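You operate a simulated robot arm through the tools that you are given. There is no shell and no other tool.

You run a simulated robot arm. Do the job below in one go: nothing can be reset, and whatever is moved stays where it is left.

Task
Put the small jug from the top of the size board on the sampling end of the island bench. Put the white tall canister from the sampling end of the island bench in the inside of the tipper tub. Put the blue round tin from the top of the long white table on the test bench by the store and the green round tin in the tipper catch tray. Take the grey knob pad and put it on top of the green peg. Put the tall carton that says "pumps" from the test bench by the store in the inside of the tipper tub and the tall carton marked "floats" on the side table top. Any order will do. Set down upright: small jug, tall canister, round tin, grey knob pad, tall carton.

Only the result counts: the job must be done as asked and must still hold three seconds after the hand-in. Knocking over, shifting, dropping, spilling or breaking anything else fails it.

Robot
A 6-joint arm with a two-finger gripper on a trunk, on a base that moves. Base frame: it is fixed to the floor where the robot stands at the start and does not move with it; the origin is under the middle of the robot, x ahead of it, y to its left, z up. Lengths are in mm, angles in degrees, forces in N, time in s.
With the tool pointing down near the work surface it reaches from about 180 to 820 mm from the robot's upright axis, wherever it stands. Its first joint turns from -166.0 to 166.0 degrees. Places, roughly: green peg (6x6x12 cm) [1300, 3700, 900]; grey knob pad (4x4x8 cm) [5800, 3800, 1000]; inside of the tipper tub [4900, 1400, 800]; round tin [6500, 1500, 1000]; sampling end of the island bench [1000, 1700, 800]; side table top [2400, 0, 800]; small jug (15x8x25 cm) [1100, 3700, 1000]; tall canister [1000, 1750, 1000]; tall carton [5000, 3500, 1000]; test bench by the store [4800, 3600, 800]; tipper catch tray [4500, 1400, 600]. Payload 1.66 kg.
Tool frame: the origin (TCP) lies between the finger pads and is the grasp point; the fingertips stand 16 mm ahead of it; z points along the fingers, y is the line along which they close. The gripper opens to 111 mm; its body begins 104 mm behind the TCP.
Orientation is that of the tool frame in the base frame, as a unit quaternion [w, x, y, z]. With the fingers straight down and closing along the base's y, the tool's x points along the base's -x, its y along +y and its z along -z.

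Tools
- The arm moves only by the tool arm_command. Its argument "motion" is a list of rows, each a list of 7 numbers: the finger opening in m, from 0 to 0.111, then the shift along the tool's x, y, z in units of 150 mm (1.0 is 150 mm), then the turn, a rotation vector about the tool's x, y, z in units of 90 degrees (1.0 is 90 degrees). In form: [[jaw, x, y, z, rx, ry, rz], ...]. A call has 1 to 20 rows; each row is the pose to reach, as a shift and turn from the pose commanded when the call began, along the tool's axes at that moment. A call with a number of a shift or a turn outside -1 to 1 is refused whole. Rows are played at 5 a second. More than 50 mm and 8.6 degrees between two rows, or a gripper value outside its range, and nothing of the call is played. Where a pose cannot be reached the arm comes as near as it can. A force on the tool above 40 N (or 10 N above the force at the start of the call, whichever is more), or a blocked arm, ends the call early, and 0.2 s more pass. The fingers move at their own pace (about 169.8 mm/s each) and stop on an object; they squeeze with about 32 N. The grip force told is the motor's: it shows also when the fingers shut on nothing. Time passes only in rows, and 0.2 s behind the last, so rows that repeat a pose let the fingers close. It gives the time, the measured TCP pose, the force on the tool (base axes), the opening and the grip force at its end, in the units of the frame above (readings bear some noise), with the torque about the TCP (base axes, N m) and any sound that the robot's microphone picked up.
- Cameras (640 x 400 px; columns grow to the right, rows downward): "scene" is now at [65.4, 171.3, 1538.7]; the picture's right is [-0.20, -0.98, 0.00], its down [-0.62, 0.13, -0.77] and it looks along [0.75, -0.16, -0.64] (base axes); focal length 267 px, centre (320, 200). "wrist" rides on the gripper at [70, 14, -143] in the tool frame; the picture's right is [-0.19, 0.98, 0.00], its down [-0.87, -0.17, -0.47] and it looks along [-0.46, -0.09, 0.88] (tool axes); focal length 230 px, centre (320, 200). There is no depth. A picture from a camera that has moved, and an enlarged one, comes with that camera's place and axes in the base frame and with its lens.
- snapshot(camera): a new picture of that camera. It takes no simulated time.
- lift_body(by): moves the trunk up (or, below 0, down) by that many mm; the arm and the scene camera ride with it, the base frame stays. It gives what a move gives, with no picture.
- roll_base(legs): drives the robot by 1 to 6 legs, each [ahead, left, turn to the left] in mm, mm and degrees, along the robot's own axes; the way and the turn of a leg run together, so that a leg with both is an arc; at most 1500 mm and 180 degrees a leg. The arm and the cameras ride along, it lands a little off, and it stops where it bumps. It gives what a move gives.
- pan_tilt(pan, tilt): turns the head with the scene camera to pan (to the left, within 120 degrees either way) and tilt (down, from -29 to 69), counted from straight ahead of the robot. It gives what a move gives.
- inspect(camera, box): a new picture of the part [left, top, right, bottom] of that camera's present view, enlarged. It takes no simulated time.
- close_job(): hands the job in; it is judged then, once.

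Places have to be worked out from the pictures, the camera data and where the tool is seen. Open the gripper and draw the arm clear of the work before you hand the job in, unless the task says otherwise.

The tools are called after ">>>" as a command line: name --pt "numbers of a row" for each row, then --argument value for the rest, lists and objects as JSON in quotes. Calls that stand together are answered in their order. arm_command: Moves the arm, as the interface text tells. Its arguments: {"type":"object","properties":{"motion":{"type":"array","items":{"type":"array","items":{"type":"number"}}}},"required":["motion"]} The other tools are called the same way: lift_body (by) moves the trunk up or down; roll_base (legs) drives the base; pan_tilt (pan, tilt) turns the head that bears the scene camera; snapshot (camera) takes a picture; inspect (camera, box) takes an enlarged picture of a part of a camera's view; close_job () hands the job in.

At the start:

```text
time: 0.0
tool_pos: [440.0, -87.3, 1153.4]
ee_rot: [0.001, 0.0, 1.0, 0.0]
contact_force: [0.2, -0.5, -0.1]
torque: [0.0, 0.0, -0.03]
opening: 111.0
grasp_force: 0.2
trunk travel left (down, up): [-125.0, 465.0]
robot x, y, heading: [2.0, 3.9, 0.2]
head pan, tilt (commanded): [-11.8, 39.6]
```

scene: 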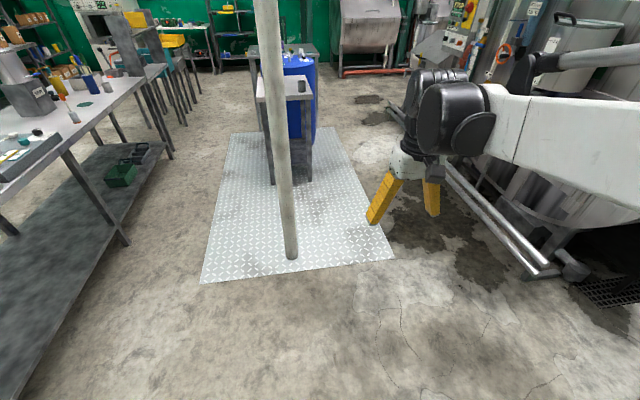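
wrist: 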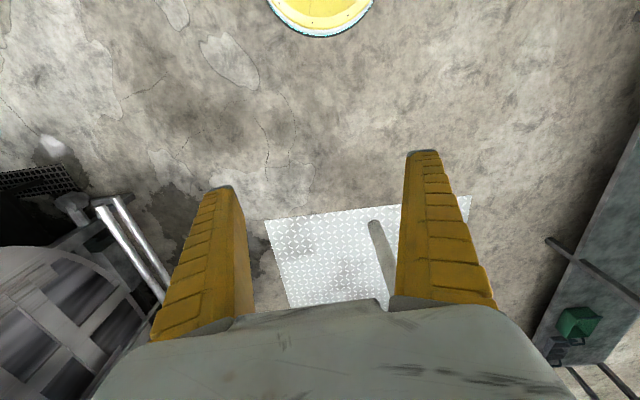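

The first pictures show a pole ahead, a bench on the left and a tank on the right. I turn the head to survey the room before moving.

>>> pan_tilt --pan 50 --tilt 25

>>> snapshot --camera "scene"

>>> pan_tilt --pan 10 --tilt 15

>>> snapshot --camera "scene"

>>> pan_tilt --pan 90 --tilt 25

>>> snapshot --camera "scene"

```text
time: 1.3
tool_pos: [438.8, -86.7, 1153.1]
ee_rot: [0.001, 0.0, 1.0, 0.001]
contact_force: [-0.1, 0.0, -0.3]
torque: [-0.03, 0.01, -0.04]
opening: 110.7
grasp_force: 0.1
trunk travel left (down, up): [-125.0, 465.0]
robot x, y, heading: [1.4, 0.7, -0.1]
head pan, tilt (commanded): [50.0, 25.0]
```

```text
taken
camera scene: at [41.2, 259.3, 1561.4], right [0.77, -0.64, 0.0], down [-0.27, -0.32, -0.91], along [0.58, 0.69, -0.42], focal length 267 px, centre (320, 200)
```

scene: 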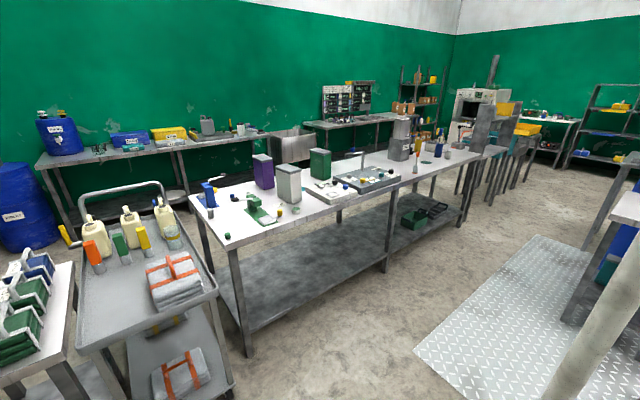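

```text
time: 2.4
tool_pos: [439.7, -86.2, 1153.4]
ee_rot: [0.001, 0.0, 1.0, 0.001]
contact_force: [0.0, -0.4, -1.1]
torque: [-0.02, 0.01, -0.04]
opening: 110.8
grasp_force: 0.1
trunk travel left (down, up): [-125.0, 465.0]
robot x, y, heading: [1.9, -0.4, 0.1]
head pan, tilt (commanded): [10.0, 15.0]
```

```text
taken
camera scene: at [73.9, 205.1, 1577.6], right [0.17, -0.98, 0.0], down [-0.26, -0.05, -0.97], along [0.95, 0.17, -0.26], focal length 267 px, centre (320, 200)
```

scene: 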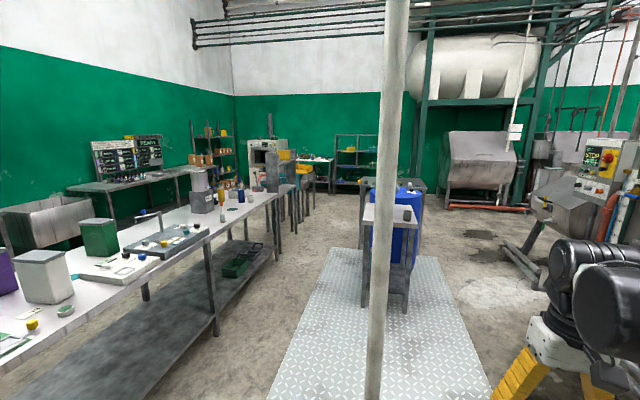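

```text
time: 3.9
tool_pos: [437.9, -85.9, 1153.7]
ee_rot: [0.0, 0.0, 1.0, 0.0]
contact_force: [1.1, 0.3, 0.0]
torque: [0.05, 0.01, -0.02]
opening: 111.3
grasp_force: 0.1
trunk travel left (down, up): [-125.0, 465.0]
robot x, y, heading: [-0.3, 0.6, -0.1]
head pan, tilt (commanded): [90.0, 25.0]
```

```text
taken
camera scene: at [-18.0, 280.9, 1561.4], right [1.0, 0.0, 0.0], down [0.0, -0.42, -0.91], along [0.0, 0.91, -0.42], focal length 267 px, centre (320, 200)
```

scene: 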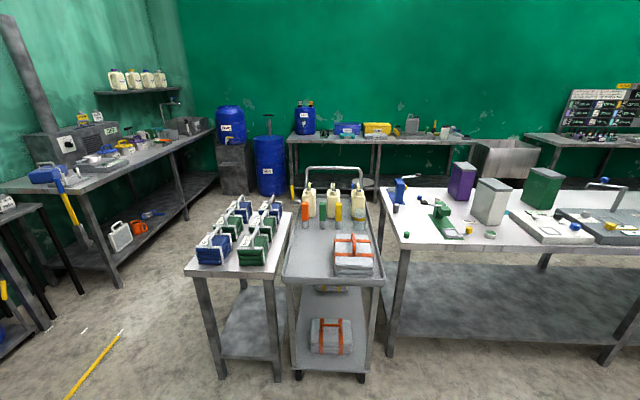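

The island bench with purple, white and green canisters lies to the left, with a wall bench behind it. I enlarge the parts of the view that matter.

>>> inspect --camera "scene" --box '[380, 140, 640, 300]'

>>> inspect --camera "scene" --box '[280, 80, 480, 200]'

>>> inspect --camera "scene" --box '[180, 160, 400, 300]'

```text
2.46 times, centred on (510, 220) of scene
camera zoom: at [-18.0, 280.9, 1561.4], right [1.0, 0.0, 0.0], down [0.0, -0.42, -0.91], along [0.0, 0.91, -0.42], focal length 657 px, centre (-148, 151)
```

zoom: 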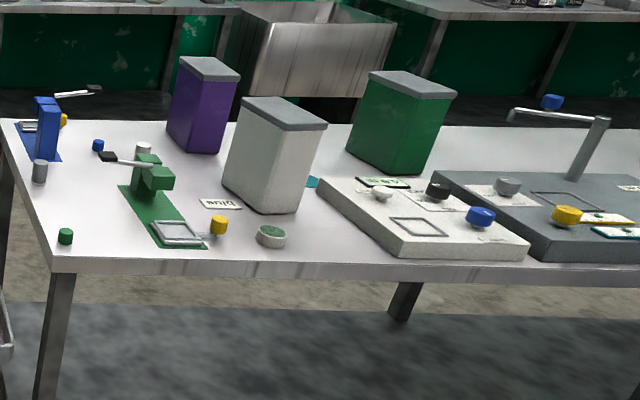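

```text
3.20 times, centred on (380, 140) of scene
camera zoom: at [-18.0, 280.9, 1561.4], right [1.0, 0.0, 0.0], down [0.0, -0.42, -0.91], along [0.0, 0.91, -0.42], focal length 854 px, centre (128, 392)
```

zoom: 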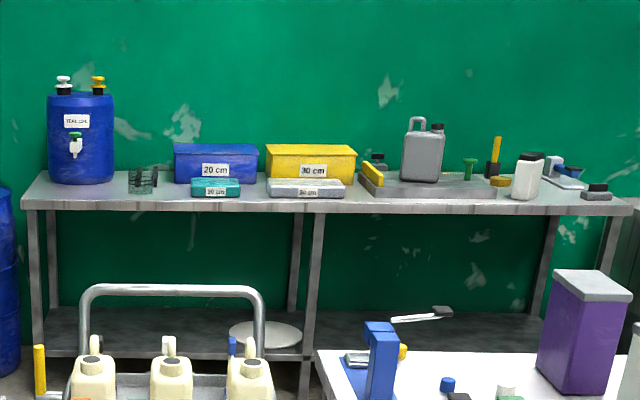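

```text
2.86 times, centred on (290, 230) of scene
camera zoom: at [-18.0, 280.9, 1561.4], right [1.0, 0.0, 0.0], down [0.0, -0.42, -0.91], along [0.0, 0.91, -0.42], focal length 762 px, centre (406, 114)
```

zoom: 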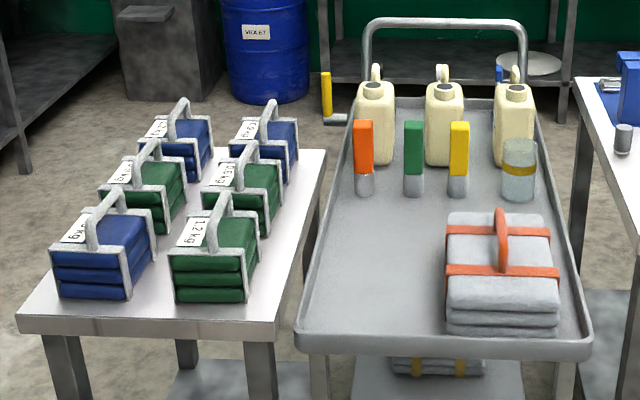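

The size board on the wall bench holds the grey jug and a green peg; the canisters are on the island. Next I look ahead and right, at the far end of the room and the side table.

>>> pan_tilt --pan 25 --tilt 10

>>> inspect --camera "scene" --box '[160, 100, 400, 250]'

>>> inspect --camera "scene" --box '[340, 120, 520, 240]'

>>> pan_tilt --pan 0 --tilt 35

>>> snapshot --camera "scene"

>>> pan_tilt --pan -60 --tilt 35

>>> snapshot --camera "scene"

>>> pan_tilt --pan 120 --tilt 35

>>> snapshot --camera "scene"

```text
time: 5.3
tool_pos: [439.1, -85.4, 1153.2]
ee_rot: [0.0, 0.0, 1.0, 0.0]
contact_force: [0.1, 1.0, -0.5]
torque: [0.0, 0.01, 0.0]
opening: 110.9
grasp_force: 0.1
trunk travel left (down, up): [-125.0, 465.0]
robot x, y, heading: [-1.1, 0.1, 0.1]
head pan, tilt (commanded): [25.0, 10.0]
```

```text
2.67 times, centred on (280, 175) of scene
camera zoom: at [66.1, 228.2, 1585.8], right [0.42, -0.91, 0.0], down [-0.16, -0.07, -0.98], along [0.89, 0.42, -0.17], focal length 712 px, centre (427, 267)
```

zoom: 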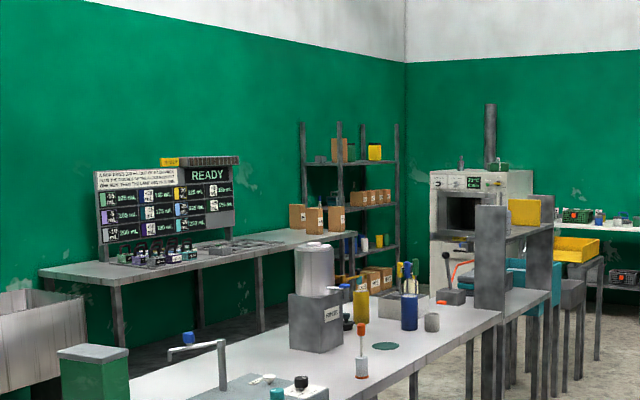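

```text
3.33 times, centred on (430, 180) of scene
camera zoom: at [66.1, 228.2, 1585.8], right [0.42, -0.91, 0.0], down [-0.16, -0.07, -0.98], along [0.89, 0.42, -0.17], focal length 889 px, centre (-47, 267)
```

zoom: 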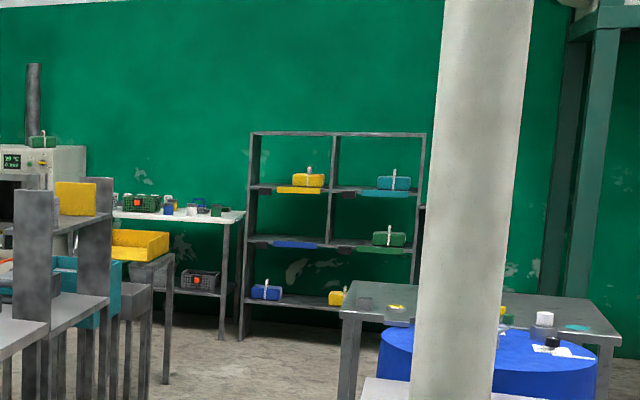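

```text
time: 6.2
tool_pos: [439.7, -85.6, 1153.6]
ee_rot: [0.0, 0.0, 1.0, 0.001]
contact_force: [0.4, 0.5, 0.0]
torque: [-0.02, -0.01, 0.0]
opening: 110.9
grasp_force: 0.0
trunk travel left (down, up): [-125.0, 465.0]
robot x, y, heading: [2.2, 2.1, 0.3]
head pan, tilt (commanded): [0.0, 35.0]
```

```text
taken
camera scene: at [70.0, 188.9, 1545.7], right [0.0, -1.0, 0.0], down [-0.57, 0.0, -0.82], along [0.82, 0.0, -0.57], focal length 267 px, centre (320, 200)
```

scene: 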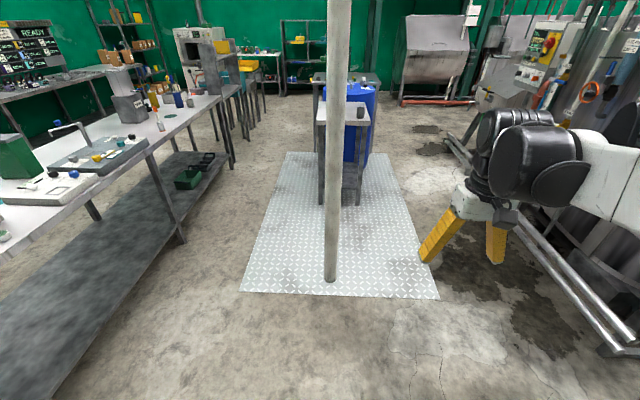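

```text
time: 7.5
tool_pos: [438.4, -86.1, 1153.1]
ee_rot: [0.0, 0.0, 1.0, 0.0]
contact_force: [-0.3, -0.2, 0.3]
torque: [0.01, -0.01, 0.0]
opening: 111.0
grasp_force: 0.0
trunk travel left (down, up): [-125.0, 465.0]
robot x, y, heading: [-1.3, 4.6, -0.2]
head pan, tilt (commanded): [-60.0, 35.0]
```

```text
taken
camera scene: at [26.0, 112.6, 1545.7], right [-0.87, -0.5, 0.0], down [-0.29, 0.5, -0.82], along [0.41, -0.71, -0.57], focal length 267 px, centre (320, 200)
```

scene: 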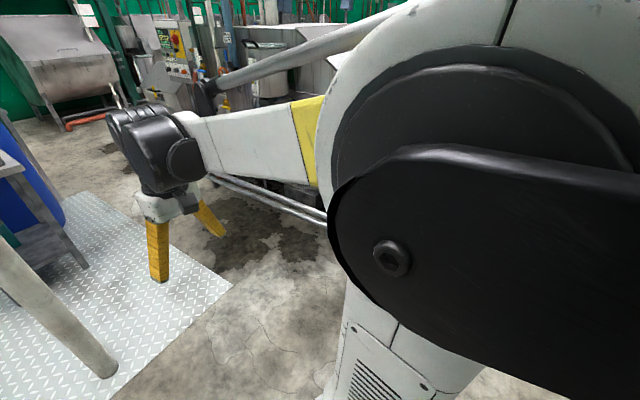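

```text
time: 10.2
tool_pos: [439.0, -85.4, 1153.8]
ee_rot: [0.0, 0.0, 1.0, 0.0]
contact_force: [-0.5, -1.1, -0.1]
torque: [-0.01, -0.01, -0.05]
opening: 110.8
grasp_force: 0.1
trunk travel left (down, up): [-125.0, 465.0]
robot x, y, heading: [-0.5, 3.1, -0.1]
head pan, tilt (commanded): [120.0, 35.0]
```

```text
taken
camera scene: at [-62.1, 265.1, 1545.7], right [0.87, 0.5, 0.0], down [0.29, -0.5, -0.82], along [-0.41, 0.71, -0.57], focal length 267 px, centre (320, 200)
```

scene: 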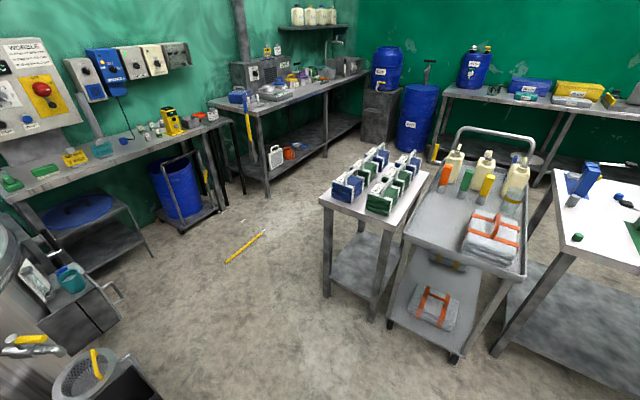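

Several benches, a pole and carts frame the aisles. I look straight down around the robot to judge its own footprint before driving.

>>> pan_tilt --pan 60 --tilt 69

>>> snapshot --camera "scene"

>>> pan_tilt --pan -20 --tilt 69

>>> snapshot --camera "scene"

>>> pan_tilt --pan -120 --tilt 30

>>> snapshot --camera "scene"

```text
time: 11.5
tool_pos: [439.0, -87.6, 1154.0]
ee_rot: [0.0, 0.0, 1.0, 0.0]
contact_force: [0.5, 0.0, -0.4]
torque: [0.01, 0.0, 0.04]
opening: 110.8
grasp_force: 0.0
trunk travel left (down, up): [-125.0, 465.0]
robot x, y, heading: [-0.1, -1.0, 0.1]
head pan, tilt (commanded): [60.0, 68.8]
```

```text
taken
camera scene: at [9.8, 237.3, 1502.0], right [0.87, -0.5, 0.0], down [-0.47, -0.81, -0.36], along [0.18, 0.31, -0.93], focal length 267 px, centre (320, 200)
```

scene: 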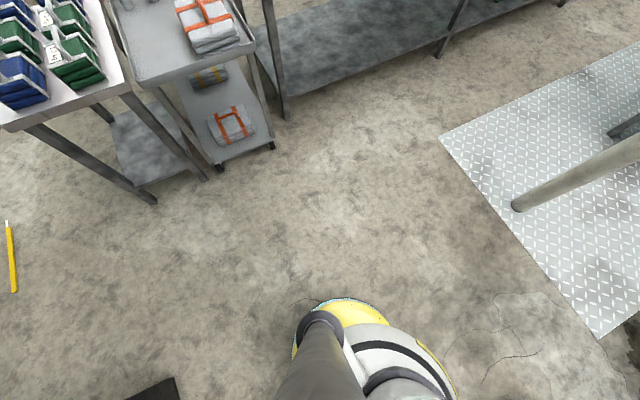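

```text
time: 13.0
tool_pos: [439.0, -85.1, 1154.4]
ee_rot: [0.001, 0.0, 1.0, 0.0]
contact_force: [0.8, 0.3, 0.0]
torque: [0.0, 0.01, 0.03]
opening: 110.9
grasp_force: 0.1
trunk travel left (down, up): [-125.0, 465.0]
robot x, y, heading: [-3.0, -1.7, -0.2]
head pan, tilt (commanded): [-20.0, 68.8]
```

```text
taken
camera scene: at [34.5, 169.7, 1502.0], right [-0.34, -0.94, 0.0], down [-0.88, 0.32, -0.36], along [0.34, -0.12, -0.93], focal length 267 px, centre (320, 200)
```

scene: 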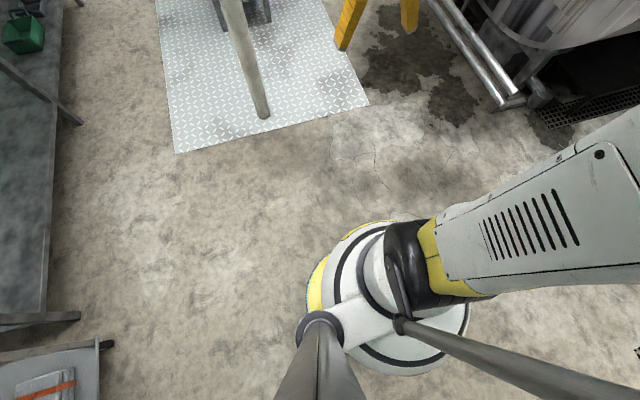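

```text
time: 14.8
tool_pos: [438.7, -85.1, 1152.4]
ee_rot: [0.0, 0.001, 1.0, 0.001]
contact_force: [0.5, 0.3, 0.0]
torque: [0.04, 0.02, -0.01]
opening: 110.8
grasp_force: 0.1
trunk travel left (down, up): [-125.0, 465.0]
robot x, y, heading: [0.6, -1.1, 0.2]
head pan, tilt (commanded): [-120.0, 30.0]
```

```text
taken
camera scene: at [-63.3, 110.4, 1553.4], right [-0.87, 0.5, 0.0], down [0.25, 0.43, -0.87], along [-0.43, -0.75, -0.5], focal length 267 px, centre (320, 200)
```

scene: 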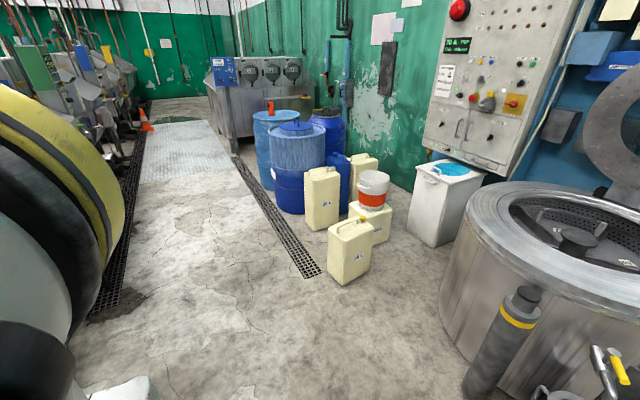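

The base is a compact round one of about 250 mm radius, so the aisles are wide enough. I drive to stand in front of the sampling end, facing it, with the arm high above everything.

>>> roll_base --legs '[[0, 800, 0], [900, 0, 0], [0, 0, 90]]'

>>> pan_tilt --pan 0 --tilt 45

>>> snapshot --camera "scene"

>>> snapshot --camera "wrist"

>>> pan_tilt --pan -45 --tilt 15

>>> snapshot --camera "scene"

```text
time: 27.2
tool_pos: [984.5, 1243.6, 1154.0]
ee_rot: [0.0, 0.71, -0.705, 0.0]
contact_force: [-0.4, 0.4, 0.0]
torque: [-0.01, 0.0, 0.01]
opening: 110.8
grasp_force: 0.1
trunk travel left (down, up): [-125.0, 465.0]
robot x, y, heading: [900.8, 806.0, 90.6]
head pan, tilt (commanded): [-120.0, 30.0]
```

```text
time: 29.2
tool_pos: [983.5, 1244.4, 1153.7]
ee_rot: [0.0, 0.71, -0.704, 0.001]
contact_force: [0.8, 0.1, 0.0]
torque: [-0.02, 0.0, 0.0]
opening: 110.8
grasp_force: 0.0
trunk travel left (down, up): [-125.0, 465.0]
robot x, y, heading: [905.3, 803.0, 90.6]
head pan, tilt (commanded): [0.0, 45.0]
```

```text
taken
camera scene: at [713.5, 862.9, 1530.8], right [1.0, 0.01, 0.0], down [0.01, -0.71, -0.71], along [-0.01, 0.71, -0.71], focal length 267 px, centre (320, 200)
```

scene: 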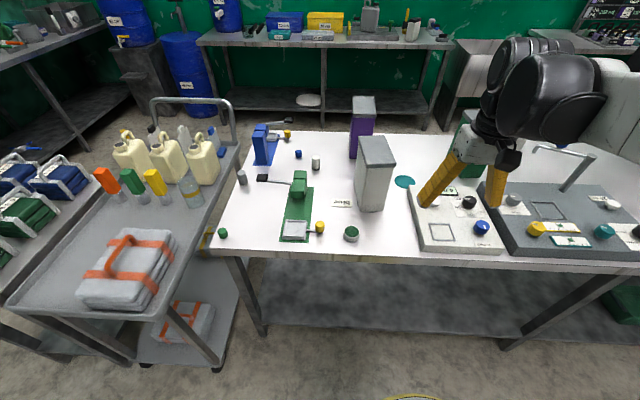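

```text
taken
camera wrist: at [972.1, 1174.0, 1296.4], right [-0.98, 0.18, 0.0], down [0.16, 0.87, 0.47], along [0.09, 0.46, -0.88], focal length 230 px, centre (320, 200)
```

wrist: 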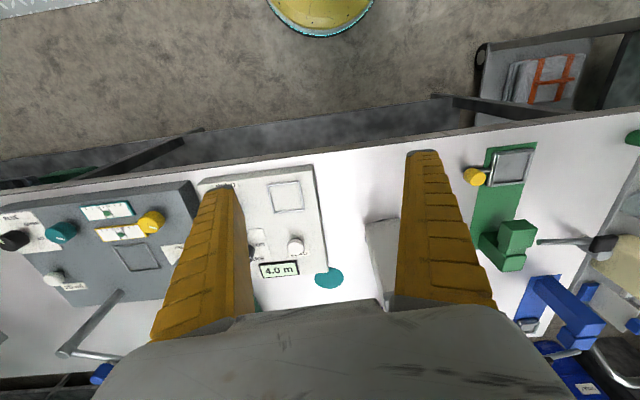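

```text
time: 30.3
tool_pos: [984.5, 1244.7, 1154.8]
ee_rot: [0.0, 0.71, -0.704, -0.001]
contact_force: [-0.6, 0.0, 0.0]
torque: [0.01, -0.03, 0.0]
opening: 110.9
grasp_force: 0.0
trunk travel left (down, up): [-125.0, 465.0]
robot x, y, heading: [901.4, 800.0, 90.5]
head pan, tilt (commanded): [-45.0, 15.0]
```

```text
taken
camera scene: at [779.5, 848.3, 1577.6], right [0.71, -0.7, 0.0], down [-0.18, -0.19, -0.97], along [0.68, 0.69, -0.26], focal length 267 px, centre (320, 200)
```

scene: 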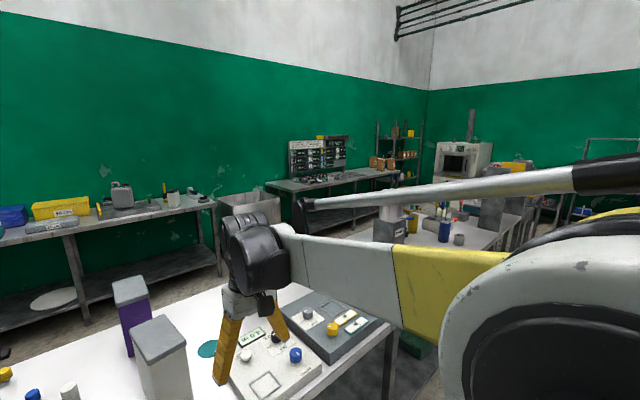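

The white canister stands just left of the tool, with another small white box in the wrist view. I enlarge it to get its corners for triangulation.

>>> pan_tilt --pan 0 --tilt 45

>>> inspect --camera "scene" --box '[210, 90, 450, 240]'

>>> inspect --camera "scene" --box '[320, 0, 480, 100]'

>>> inspect --camera "scene" --box '[330, 110, 430, 260]'

```text
time: 31.4
tool_pos: [984.5, 1244.1, 1153.1]
ee_rot: [-0.001, 0.711, -0.704, 0.0]
contact_force: [-0.8, -0.6, 0.5]
torque: [0.01, 0.03, 0.01]
opening: 110.7
grasp_force: 0.2
trunk travel left (down, up): [-125.0, 465.0]
robot x, y, heading: [901.9, 805.8, 90.5]
head pan, tilt (commanded): [0.0, 45.0]
```

```text
2.67 times, centred on (330, 165) of scene
camera zoom: at [713.5, 863.0, 1530.9], right [1.0, 0.01, 0.0], down [0.01, -0.71, -0.71], along [-0.01, 0.71, -0.71], focal length 712 px, centre (293, 293)
```

zoom: 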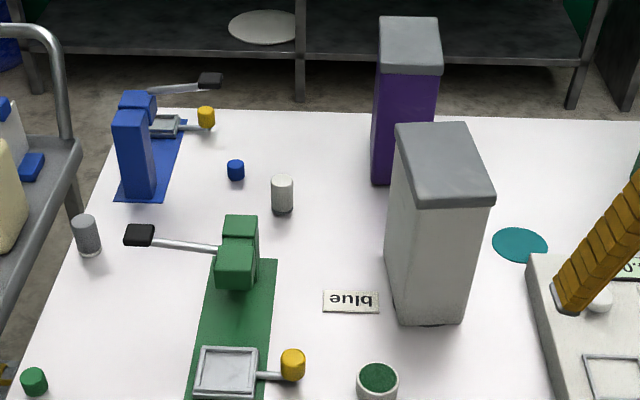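

```text
4.00 times, centred on (400, 50) of scene
camera zoom: at [713.5, 863.0, 1530.9], right [1.0, 0.01, 0.0], down [0.01, -0.71, -0.71], along [-0.01, 0.71, -0.71], focal length 1067 px, centre (0, 800)
```

zoom: 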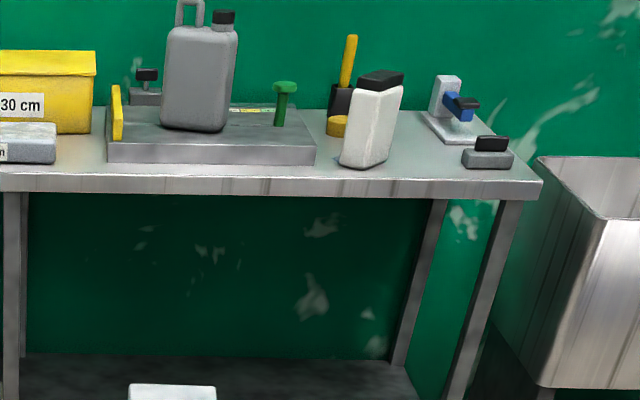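

```text
2.67 times, centred on (380, 185) of scene
camera zoom: at [713.5, 863.0, 1530.9], right [1.0, 0.01, 0.0], down [0.01, -0.71, -0.71], along [-0.01, 0.71, -0.71], focal length 712 px, centre (160, 240)
```

zoom: 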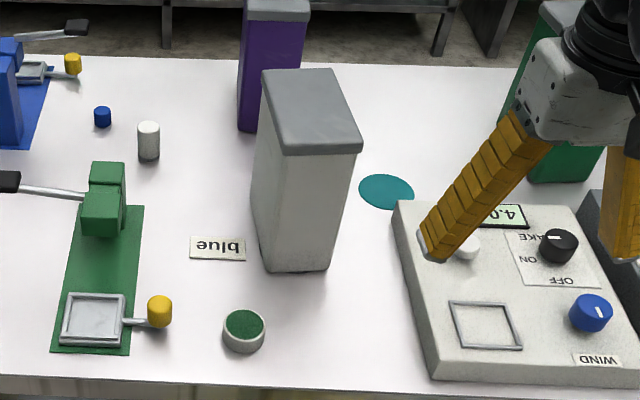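

The white canister is about 87 mm wide along x and 145 mm deep, at x≈833–920 and y≈1465–1620, its top near z≈1066 on a table at about 872. I move nearer and put the open fingers high above it.

>>> roll_base --legs '[[100, 25, 0]]'

>>> arm_command --pt "0.111 -0.25 0.1 0 0 0 0" --pt "0.111 -0.5 0.25 0 0 0 0" --pt "0.111 -0.75 0.4 0 0 0 0" --pt "0.111 -1.0 0.55 0 0 0 0" --pt "0.111 -1.0 0.55 0 0 0 0"

>>> snapshot --camera "wrist"

>>> snapshot --camera "scene"

```text
time: 32.6
tool_pos: [958.4, 1343.6, 1153.6]
ee_rot: [0.0, 0.71, -0.704, 0.0]
contact_force: [-0.3, -0.5, -0.1]
torque: [-0.01, -0.04, -0.02]
opening: 110.7
grasp_force: 0.0
trunk travel left (down, up): [-125.0, 465.0]
robot x, y, heading: [878.9, 905.1, 90.5]
head pan, tilt (commanded): [0.0, 45.0]
```

```text
time: 33.8
tool_pos: [874.8, 1491.3, 1153.0]
ee_rot: [0.0, 0.711, -0.704, 0.0]
contact_force: [0.0, 0.9, -0.6]
torque: [-0.01, -0.03, -0.01]
opening: 110.7
grasp_force: 0.1
trunk travel left (down, up): [-125.0, 465.0]
robot x, y, heading: [878.3, 901.6, 90.7]
head pan, tilt (commanded): [0.0, 45.0]
```

```text
taken
camera wrist: at [862.8, 1420.8, 1295.9], right [-0.98, 0.18, 0.0], down [0.16, 0.87, 0.47], along [0.09, 0.46, -0.88], focal length 230 px, centre (320, 200)
```

wrist: 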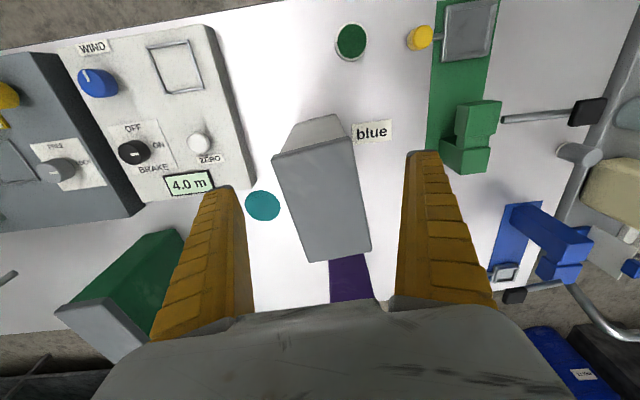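

```text
taken
camera scene: at [687.7, 961.6, 1530.9], right [1.0, 0.01, 0.0], down [0.01, -0.71, -0.71], along [-0.01, 0.71, -0.71], focal length 267 px, centre (320, 200)
```

scene: 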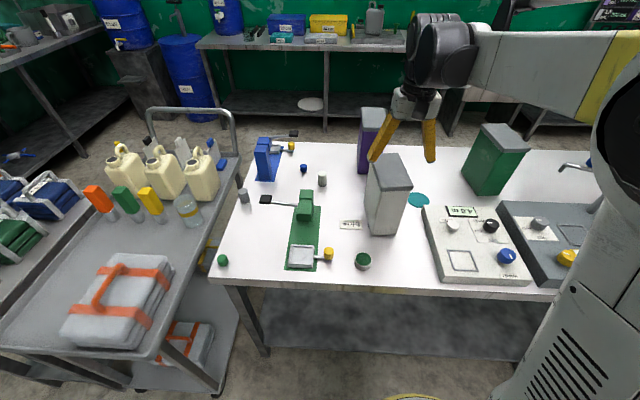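

The wrist view puts the lid centre at about (881, 1555). I shift over it, then go down and close.

>>> arm_command --pt "0.111 -0.22 -0.04 0 0 0 0" --pt "0.111 -0.43 -0.04 0 0 0 0" --pt "0.111 -0.43 -0.04 0.2 0 0 0" --pt "0.111 -0.43 -0.04 0.4 0 0 0" --pt "0.111 -0.43 -0.04 0.4 0 0 0"

>>> snapshot --camera "wrist"

>>> inspect --camera "scene" --box '[330, 80, 490, 260]'

```text
time: 35.0
tool_pos: [882.4, 1556.2, 1093.6]
ee_rot: [0.0, 0.71, -0.704, 0.001]
contact_force: [0.3, -0.2, 0.3]
torque: [-0.01, 0.02, -0.02]
opening: 111.0
grasp_force: 0.0
trunk travel left (down, up): [-125.0, 465.0]
robot x, y, heading: [873.7, 903.7, 90.3]
head pan, tilt (commanded): [0.0, 45.0]
```

```text
taken
camera wrist: at [869.8, 1486.4, 1235.8], right [-0.98, 0.18, 0.0], down [0.16, 0.87, 0.47], along [0.09, 0.46, -0.88], focal length 230 px, centre (320, 200)
```

wrist: 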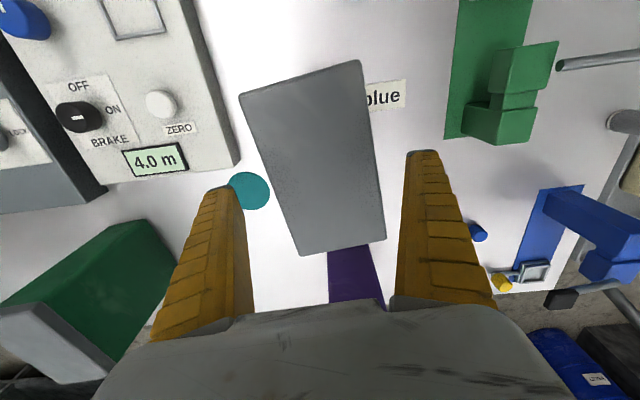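

```text
2.22 times, centred on (410, 170) of scene
camera zoom: at [687.7, 961.9, 1530.9], right [1.0, 0.01, 0.0], down [0.01, -0.71, -0.71], along [-0.01, 0.71, -0.71], focal length 593 px, centre (120, 267)
```

zoom: 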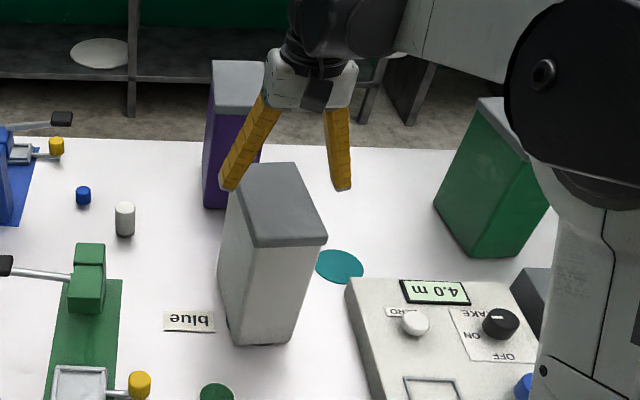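

Lid centre agrees with the tool position; the canister is turned about 3° so I turn a little to match, descend to z≈1011 and close.

>>> arm_command --pt "0.111 0 0 0.15 0 0 -0.03" --pt "0.111 0 0 0.3 0 0 -0.03" --pt "0.111 0 0 0.45 0 0 -0.03" --pt "0.111 0 0 0.57 0 0 -0.03" --pt "0.111 0 0 0.57 0 0 -0.03" --pt "0.06 0 0 0.57 0 0 -0.03" --pt "0.06 0 0 0.57 0 0 -0.03" --pt "0.06 0 0 0.57 0 0 -0.03" --pt "0.06 0 0 0.57 0 0 -0.03"

>>> snapshot --camera "wrist"

```text
time: 37.0
tool_pos: [879.7, 1555.6, 1007.4]
ee_rot: [0.0, 0.727, -0.687, 0.0]
contact_force: [-6.0, -3.4, 7.0]
torque: [-0.18, 0.54, 0.34]
opening: 92.0
grasp_force: 32.0
trunk travel left (down, up): [-125.0, 465.0]
robot x, y, heading: [876.8, 904.7, 90.2]
head pan, tilt (commanded): [0.0, 45.0]
```

```text
taken
camera wrist: at [871.3, 1484.7, 1150.3], right [-0.99, 0.13, 0.0], down [0.12, 0.87, 0.47], along [0.06, 0.47, -0.88], focal length 230 px, centre (320, 200)
```

wrist: 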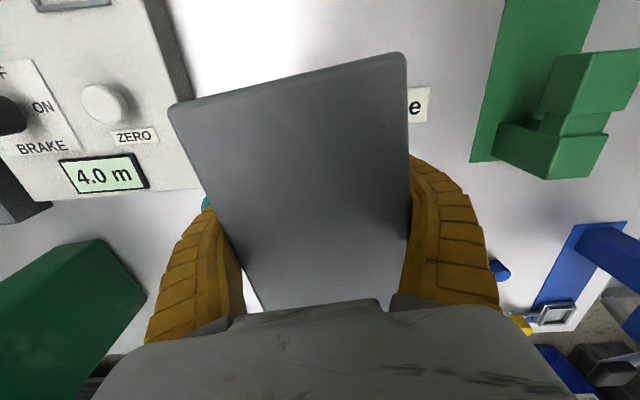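

The fingers hold the canister at 92 mm with 32 N. I lift it straight up and check the load.

>>> arm_command --pt "0.06 0 0 -0.1 0 0 0" --pt "0.06 0 0 -0.3 0 0 0" --pt "0.06 0 0 -0.6 0 0 0" --pt "0.06 0 0 -0.9 0 0 0" --pt "0.06 0 0 -1.0 0 0 0" --pt "0.06 0 0 -1.0 0 0 0"

>>> snapshot --camera "scene"

```text
time: 38.4
tool_pos: [879.1, 1556.7, 1157.0]
ee_rot: [0.001, 0.727, -0.687, 0.0]
contact_force: [0.2, 0.1, -12.4]
torque: [-0.02, 0.02, 0.0]
opening: 89.8
grasp_force: 31.9
trunk travel left (down, up): [-125.0, 465.0]
robot x, y, heading: [872.2, 902.2, 90.7]
head pan, tilt (commanded): [0.0, 45.0]
```

```text
taken
camera scene: at [687.7, 963.0, 1530.7], right [1.0, 0.01, 0.0], down [0.01, -0.71, -0.71], along [-0.01, 0.71, -0.71], focal length 267 px, centre (320, 200)
```

scene: 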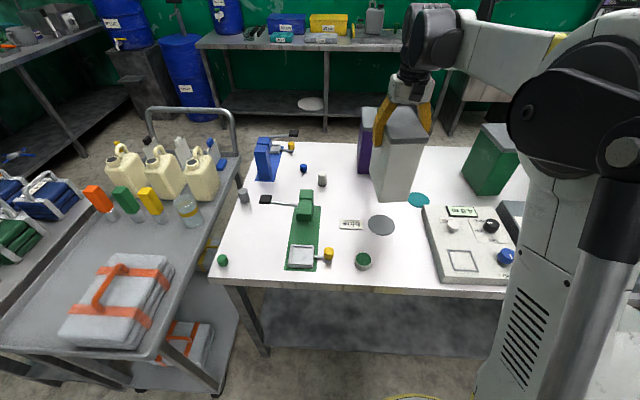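

The canister hangs straight at 12.4 N. I raise the trunk, pull the arm in, back off and turn toward the far end, then look ahead.

>>> lift_body --by 120

>>> arm_command --pt "0.06 0.25 0 0 0 0 0" --pt "0.06 0.5 0 0 0 0 0" --pt "0.06 0.75 0 0 0 0 0" --pt "0.06 1.0 0 0 0 0 0" --pt "0.06 1.0 0 0 0 0 0"

>>> roll_base --legs '[[-150, 0, 0], [0, 0, -90]]'

>>> pan_tilt --pan 10 --tilt 25

>>> snapshot --camera "scene"

```text
time: 39.9
tool_pos: [881.0, 1555.7, 1276.0]
ee_rot: [0.0, 0.727, -0.687, 0.0]
contact_force: [-0.4, 0.2, -13.0]
torque: [-0.05, -0.01, 0.01]
opening: 89.7
grasp_force: 31.8
trunk travel left (down, up): [-245.0, 345.0]
robot x, y, heading: [880.9, 902.2, 90.4]
head pan, tilt (commanded): [0.0, 45.0]
```

```text
time: 41.1
tool_pos: [888.4, 1406.5, 1276.0]
ee_rot: [-0.001, 0.726, -0.687, 0.0]
contact_force: [-0.9, 0.6, -12.3]
torque: [-0.08, 0.02, -0.02]
opening: 89.7
grasp_force: 32.2
trunk travel left (down, up): [-245.0, 345.0]
robot x, y, heading: [878.8, 904.8, 90.5]
head pan, tilt (commanded): [0.0, 45.0]
```

```text
time: 46.2
tool_pos: [1380.8, 755.4, 1276.1]
ee_rot: [0.0, -0.039, 0.999, 0.0]
contact_force: [0.0, -0.5, -13.2]
torque: [0.0, 0.07, -0.03]
opening: 89.8
grasp_force: 31.8
trunk travel left (down, up): [-245.0, 345.0]
robot x, y, heading: [878.2, 756.6, 1.5]
head pan, tilt (commanded): [0.0, 45.0]
```

```text
time: 47.1
tool_pos: [1381.4, 756.2, 1276.3]
ee_rot: [0.001, -0.04, 0.999, 0.0]
contact_force: [0.4, 0.3, -13.0]
torque: [0.02, 0.09, 0.0]
opening: 89.8
grasp_force: 32.1
trunk travel left (down, up): [-245.0, 345.0]
robot x, y, heading: [875.8, 755.0, 1.9]
head pan, tilt (commanded): [10.0, 25.0]
```

```text
taken
camera scene: at [944.9, 962.7, 1681.3], right [0.2, -0.98, 0.0], down [-0.41, -0.09, -0.91], along [0.89, 0.19, -0.42], focal length 267 px, centre (320, 200)
```

scene: 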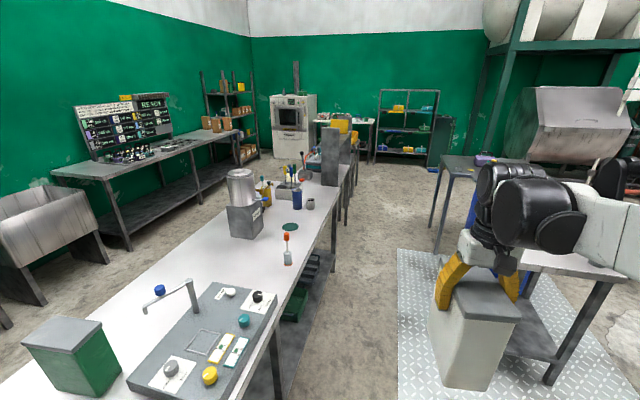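

The corridor between island and side table is clear along y≈780. I drive ahead about 2 m and look at the tipper.

>>> roll_base --legs '[[0, 0, -1.5], [1500, 20, 0], [400, 0, 0]]'

>>> snapshot --camera "scene"

>>> pan_tilt --pan 45 --tilt 25

>>> snapshot --camera "scene"

```text
refused: leg 2 is longer than a leg can be; nothing moved
```

```text
taken
camera scene: at [944.9, 962.7, 1681.3], right [0.2, -0.98, 0.0], down [-0.41, -0.09, -0.91], along [0.89, 0.19, -0.42], focal length 267 px, centre (320, 200)
```

scene: 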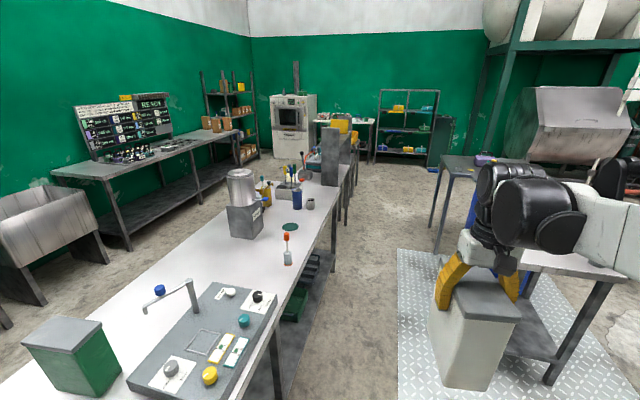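

```text
time: 48.1
tool_pos: [1380.4, 755.2, 1276.4]
ee_rot: [0.0, -0.039, 0.999, 0.0]
contact_force: [-1.0, 0.9, -12.1]
torque: [0.03, 0.07, -0.04]
opening: 89.6
grasp_force: 31.9
trunk travel left (down, up): [-245.0, 345.0]
robot x, y, heading: [878.7, 755.0, 1.8]
head pan, tilt (commanded): [45.0, 25.0]
```

```text
taken
camera scene: at [917.7, 1010.9, 1681.4], right [0.73, -0.68, 0.0], down [-0.29, -0.31, -0.91], along [0.62, 0.66, -0.42], focal length 267 px, centre (320, 200)
```

scene: 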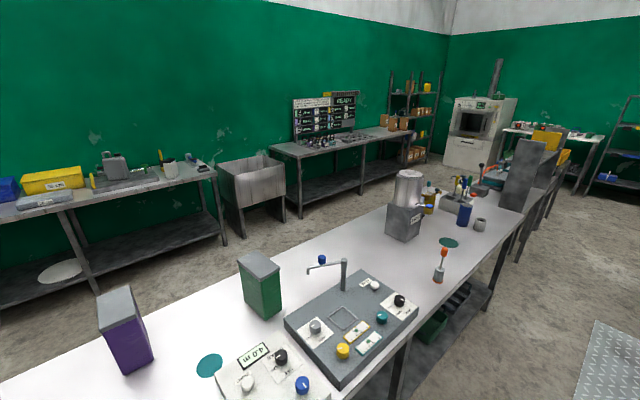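

That leg was just over the limit, so nothing moved. I drive the same way with shorter legs.

>>> roll_base --legs '[[0, 0, -1.5], [1000, 20, 0], [900, 0, 0]]'

>>> snapshot --camera "scene"

>>> pan_tilt --pan 15 --tilt 25

>>> snapshot --camera "scene"

```text
time: 58.0
tool_pos: [3277.7, 753.8, 1277.4]
ee_rot: [-0.001, -0.019, 1.0, 0.0]
contact_force: [-0.2, 0.7, -12.9]
torque: [0.02, 0.08, -0.01]
opening: 89.7
grasp_force: 32.4
trunk travel left (down, up): [-245.0, 345.0]
robot x, y, heading: [2774.4, 773.3, -0.8]
head pan, tilt (commanded): [45.0, 25.0]
```

```text
taken
camera scene: at [2826.4, 1027.8, 1681.3], right [0.7, -0.71, 0.0], down [-0.3, -0.3, -0.91], along [0.65, 0.64, -0.42], focal length 267 px, centre (320, 200)
```

scene: 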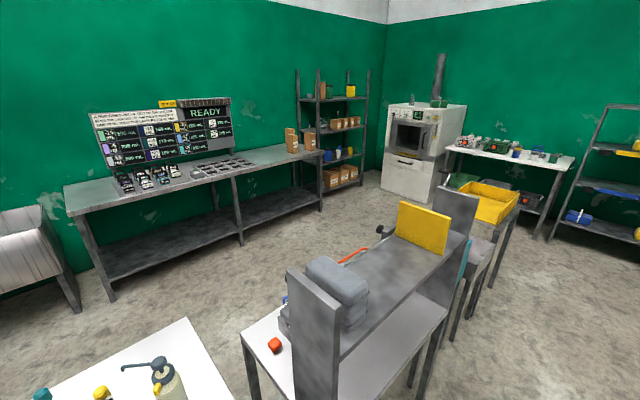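

```text
time: 58.9
tool_pos: [3277.7, 753.7, 1276.8]
ee_rot: [0.0, -0.019, 1.0, 0.001]
contact_force: [-0.1, 0.3, -13.2]
torque: [0.01, 0.07, 0.01]
opening: 89.5
grasp_force: 31.9
trunk travel left (down, up): [-245.0, 345.0]
robot x, y, heading: [2775.6, 770.0, -0.7]
head pan, tilt (commanded): [15.0, 25.0]
```

```text
taken
camera scene: at [2849.3, 986.4, 1681.3], right [0.25, -0.97, 0.0], down [-0.41, -0.11, -0.91], along [0.88, 0.23, -0.42], focal length 267 px, centre (320, 200)
```

scene: 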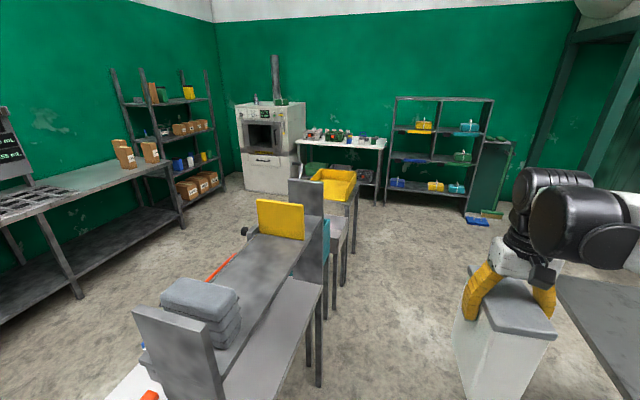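

I see a bridge-like stand and a yellow tub beyond the island end. I drive on about 1.1 m to view it side-on.

>>> roll_base --legs '[[1100, 0, 0.7]]'

>>> pan_tilt --pan 45 --tilt 35

>>> snapshot --camera "scene"

>>> pan_tilt --pan 90 --tilt 35

>>> snapshot --camera "scene"

```text
time: 64.6
tool_pos: [4385.6, 753.5, 1276.4]
ee_rot: [0.0, -0.023, 1.0, 0.0]
contact_force: [0.5, 0.4, -13.4]
torque: [0.02, 0.1, -0.02]
opening: 89.5
grasp_force: 31.8
trunk travel left (down, up): [-245.0, 345.0]
robot x, y, heading: [3883.9, 769.2, -0.0]
head pan, tilt (commanded): [15.0, 25.0]
```

```text
time: 65.5
tool_pos: [4385.5, 753.9, 1275.7]
ee_rot: [0.0, -0.023, 1.0, 0.001]
contact_force: [0.2, -0.3, -12.5]
torque: [0.01, 0.02, -0.02]
opening: 89.5
grasp_force: 31.9
trunk travel left (down, up): [-245.0, 345.0]
robot x, y, heading: [3884.2, 769.7, 0.1]
head pan, tilt (commanded): [45.0, 35.0]
```

```text
taken
camera scene: at [3928.3, 1020.6, 1665.6], right [0.71, -0.71, 0.0], down [-0.41, -0.41, -0.82], along [0.58, 0.58, -0.57], focal length 267 px, centre (320, 200)
```

scene: 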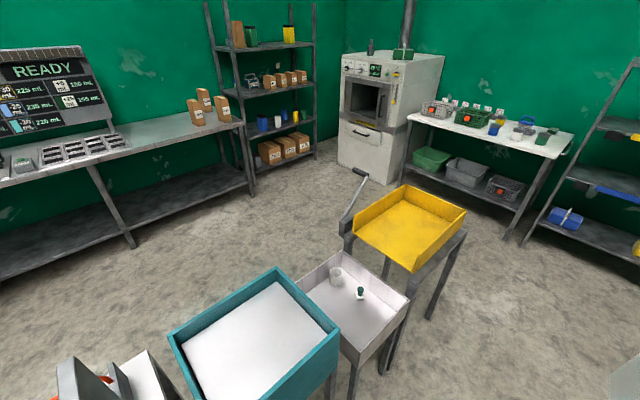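

```text
time: 66.6
tool_pos: [4385.3, 751.9, 1276.7]
ee_rot: [-0.001, -0.023, 1.0, 0.0]
contact_force: [-0.1, 0.3, -13.4]
torque: [0.0, 0.03, -0.01]
opening: 89.7
grasp_force: 32.4
trunk travel left (down, up): [-245.0, 345.0]
robot x, y, heading: [3879.2, 771.6, -0.0]
head pan, tilt (commanded): [90.0, 35.0]
```

```text
taken
camera scene: at [3866.1, 1046.4, 1665.6], right [1.0, 0.0, 0.0], down [0.0, -0.57, -0.82], along [0.0, 0.82, -0.57], focal length 267 px, centre (320, 200)
```

scene: 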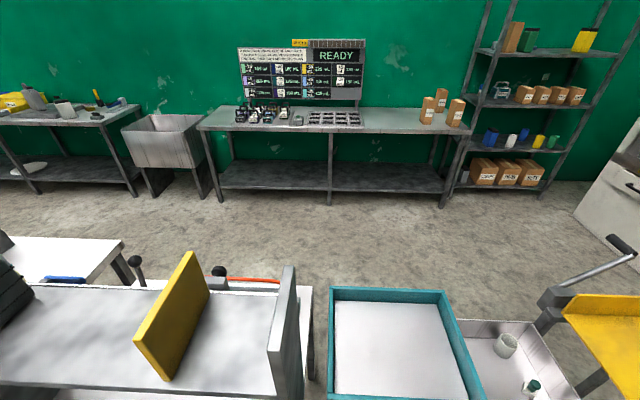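

The yellow tub with a crank is the tipper tub and the low white tray in front of it is the catch tray. I enlarge both.

>>> pan_tilt --pan 45 --tilt 35

>>> inspect --camera "scene" --box '[270, 160, 510, 310]'

>>> inspect --camera "scene" --box '[160, 240, 416, 400]'

>>> inspect --camera "scene" --box '[180, 0, 340, 180]'

>>> inspect --camera "scene" --box '[400, 70, 590, 190]'

```text
time: 67.8
tool_pos: [4385.6, 753.0, 1277.2]
ee_rot: [0.0, -0.023, 1.0, 0.0]
contact_force: [0.7, 0.3, -12.4]
torque: [-0.01, 0.06, -0.04]
opening: 89.5
grasp_force: 31.8
trunk travel left (down, up): [-245.0, 345.0]
robot x, y, heading: [3882.9, 771.8, 0.2]
head pan, tilt (commanded): [45.0, 35.0]
```

```text
2.67 times, centred on (390, 235) of scene
camera zoom: at [3928.2, 1020.7, 1665.6], right [0.71, -0.71, 0.0], down [-0.41, -0.41, -0.82], along [0.58, 0.58, -0.57], focal length 712 px, centre (133, 107)
```

zoom: 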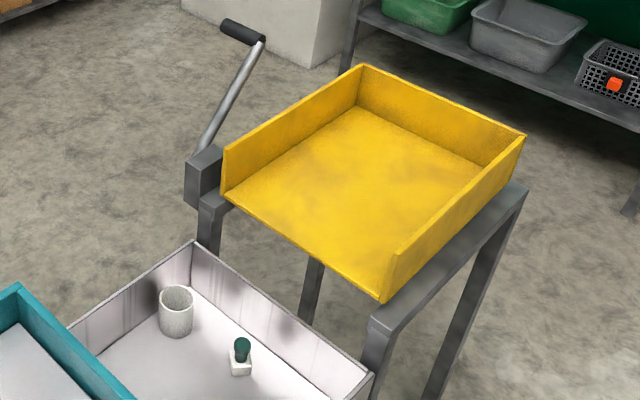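

```text
2.50 times, centred on (288, 320) of scene
camera zoom: at [3928.2, 1020.7, 1665.6], right [0.71, -0.71, 0.0], down [-0.41, -0.41, -0.82], along [0.58, 0.58, -0.57], focal length 667 px, centre (400, -100)
```

zoom: 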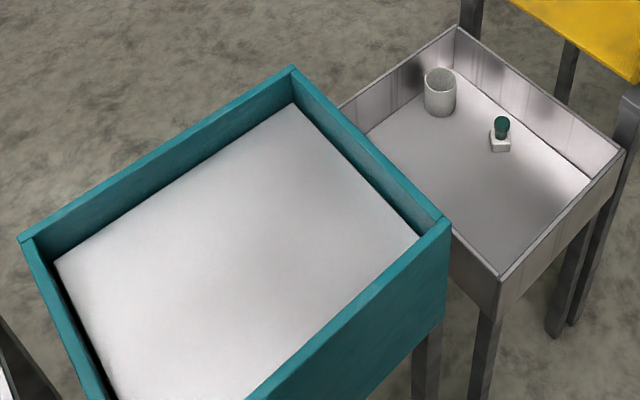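

```text
2.22 times, centred on (260, 90) of scene
camera zoom: at [3928.2, 1020.7, 1665.6], right [0.71, -0.71, 0.0], down [-0.41, -0.41, -0.82], along [0.58, 0.58, -0.57], focal length 593 px, centre (453, 444)
```

zoom: 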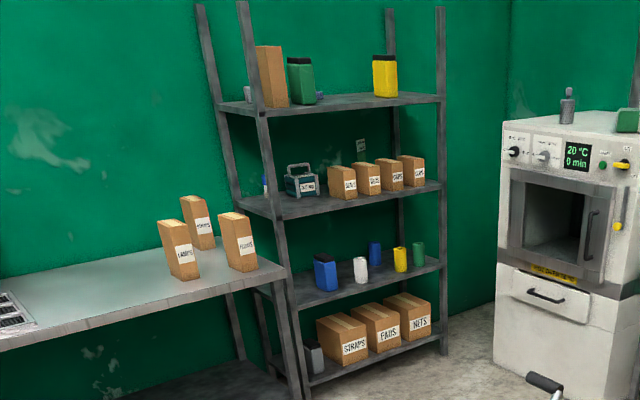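

```text
3.33 times, centred on (495, 130) of scene
camera zoom: at [3928.2, 1020.7, 1665.6], right [0.71, -0.71, 0.0], down [-0.41, -0.41, -0.82], along [0.58, 0.58, -0.57], focal length 889 px, centre (-263, 433)
```

zoom: 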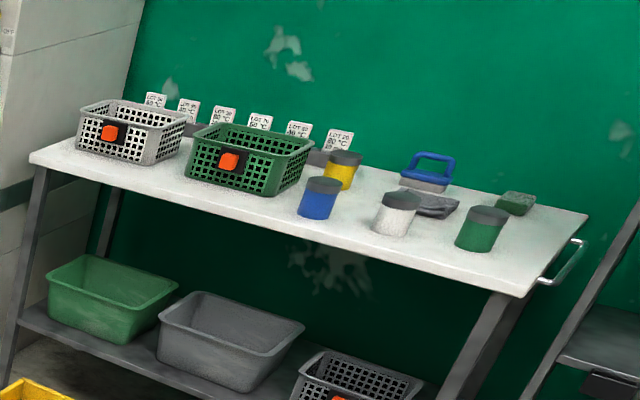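

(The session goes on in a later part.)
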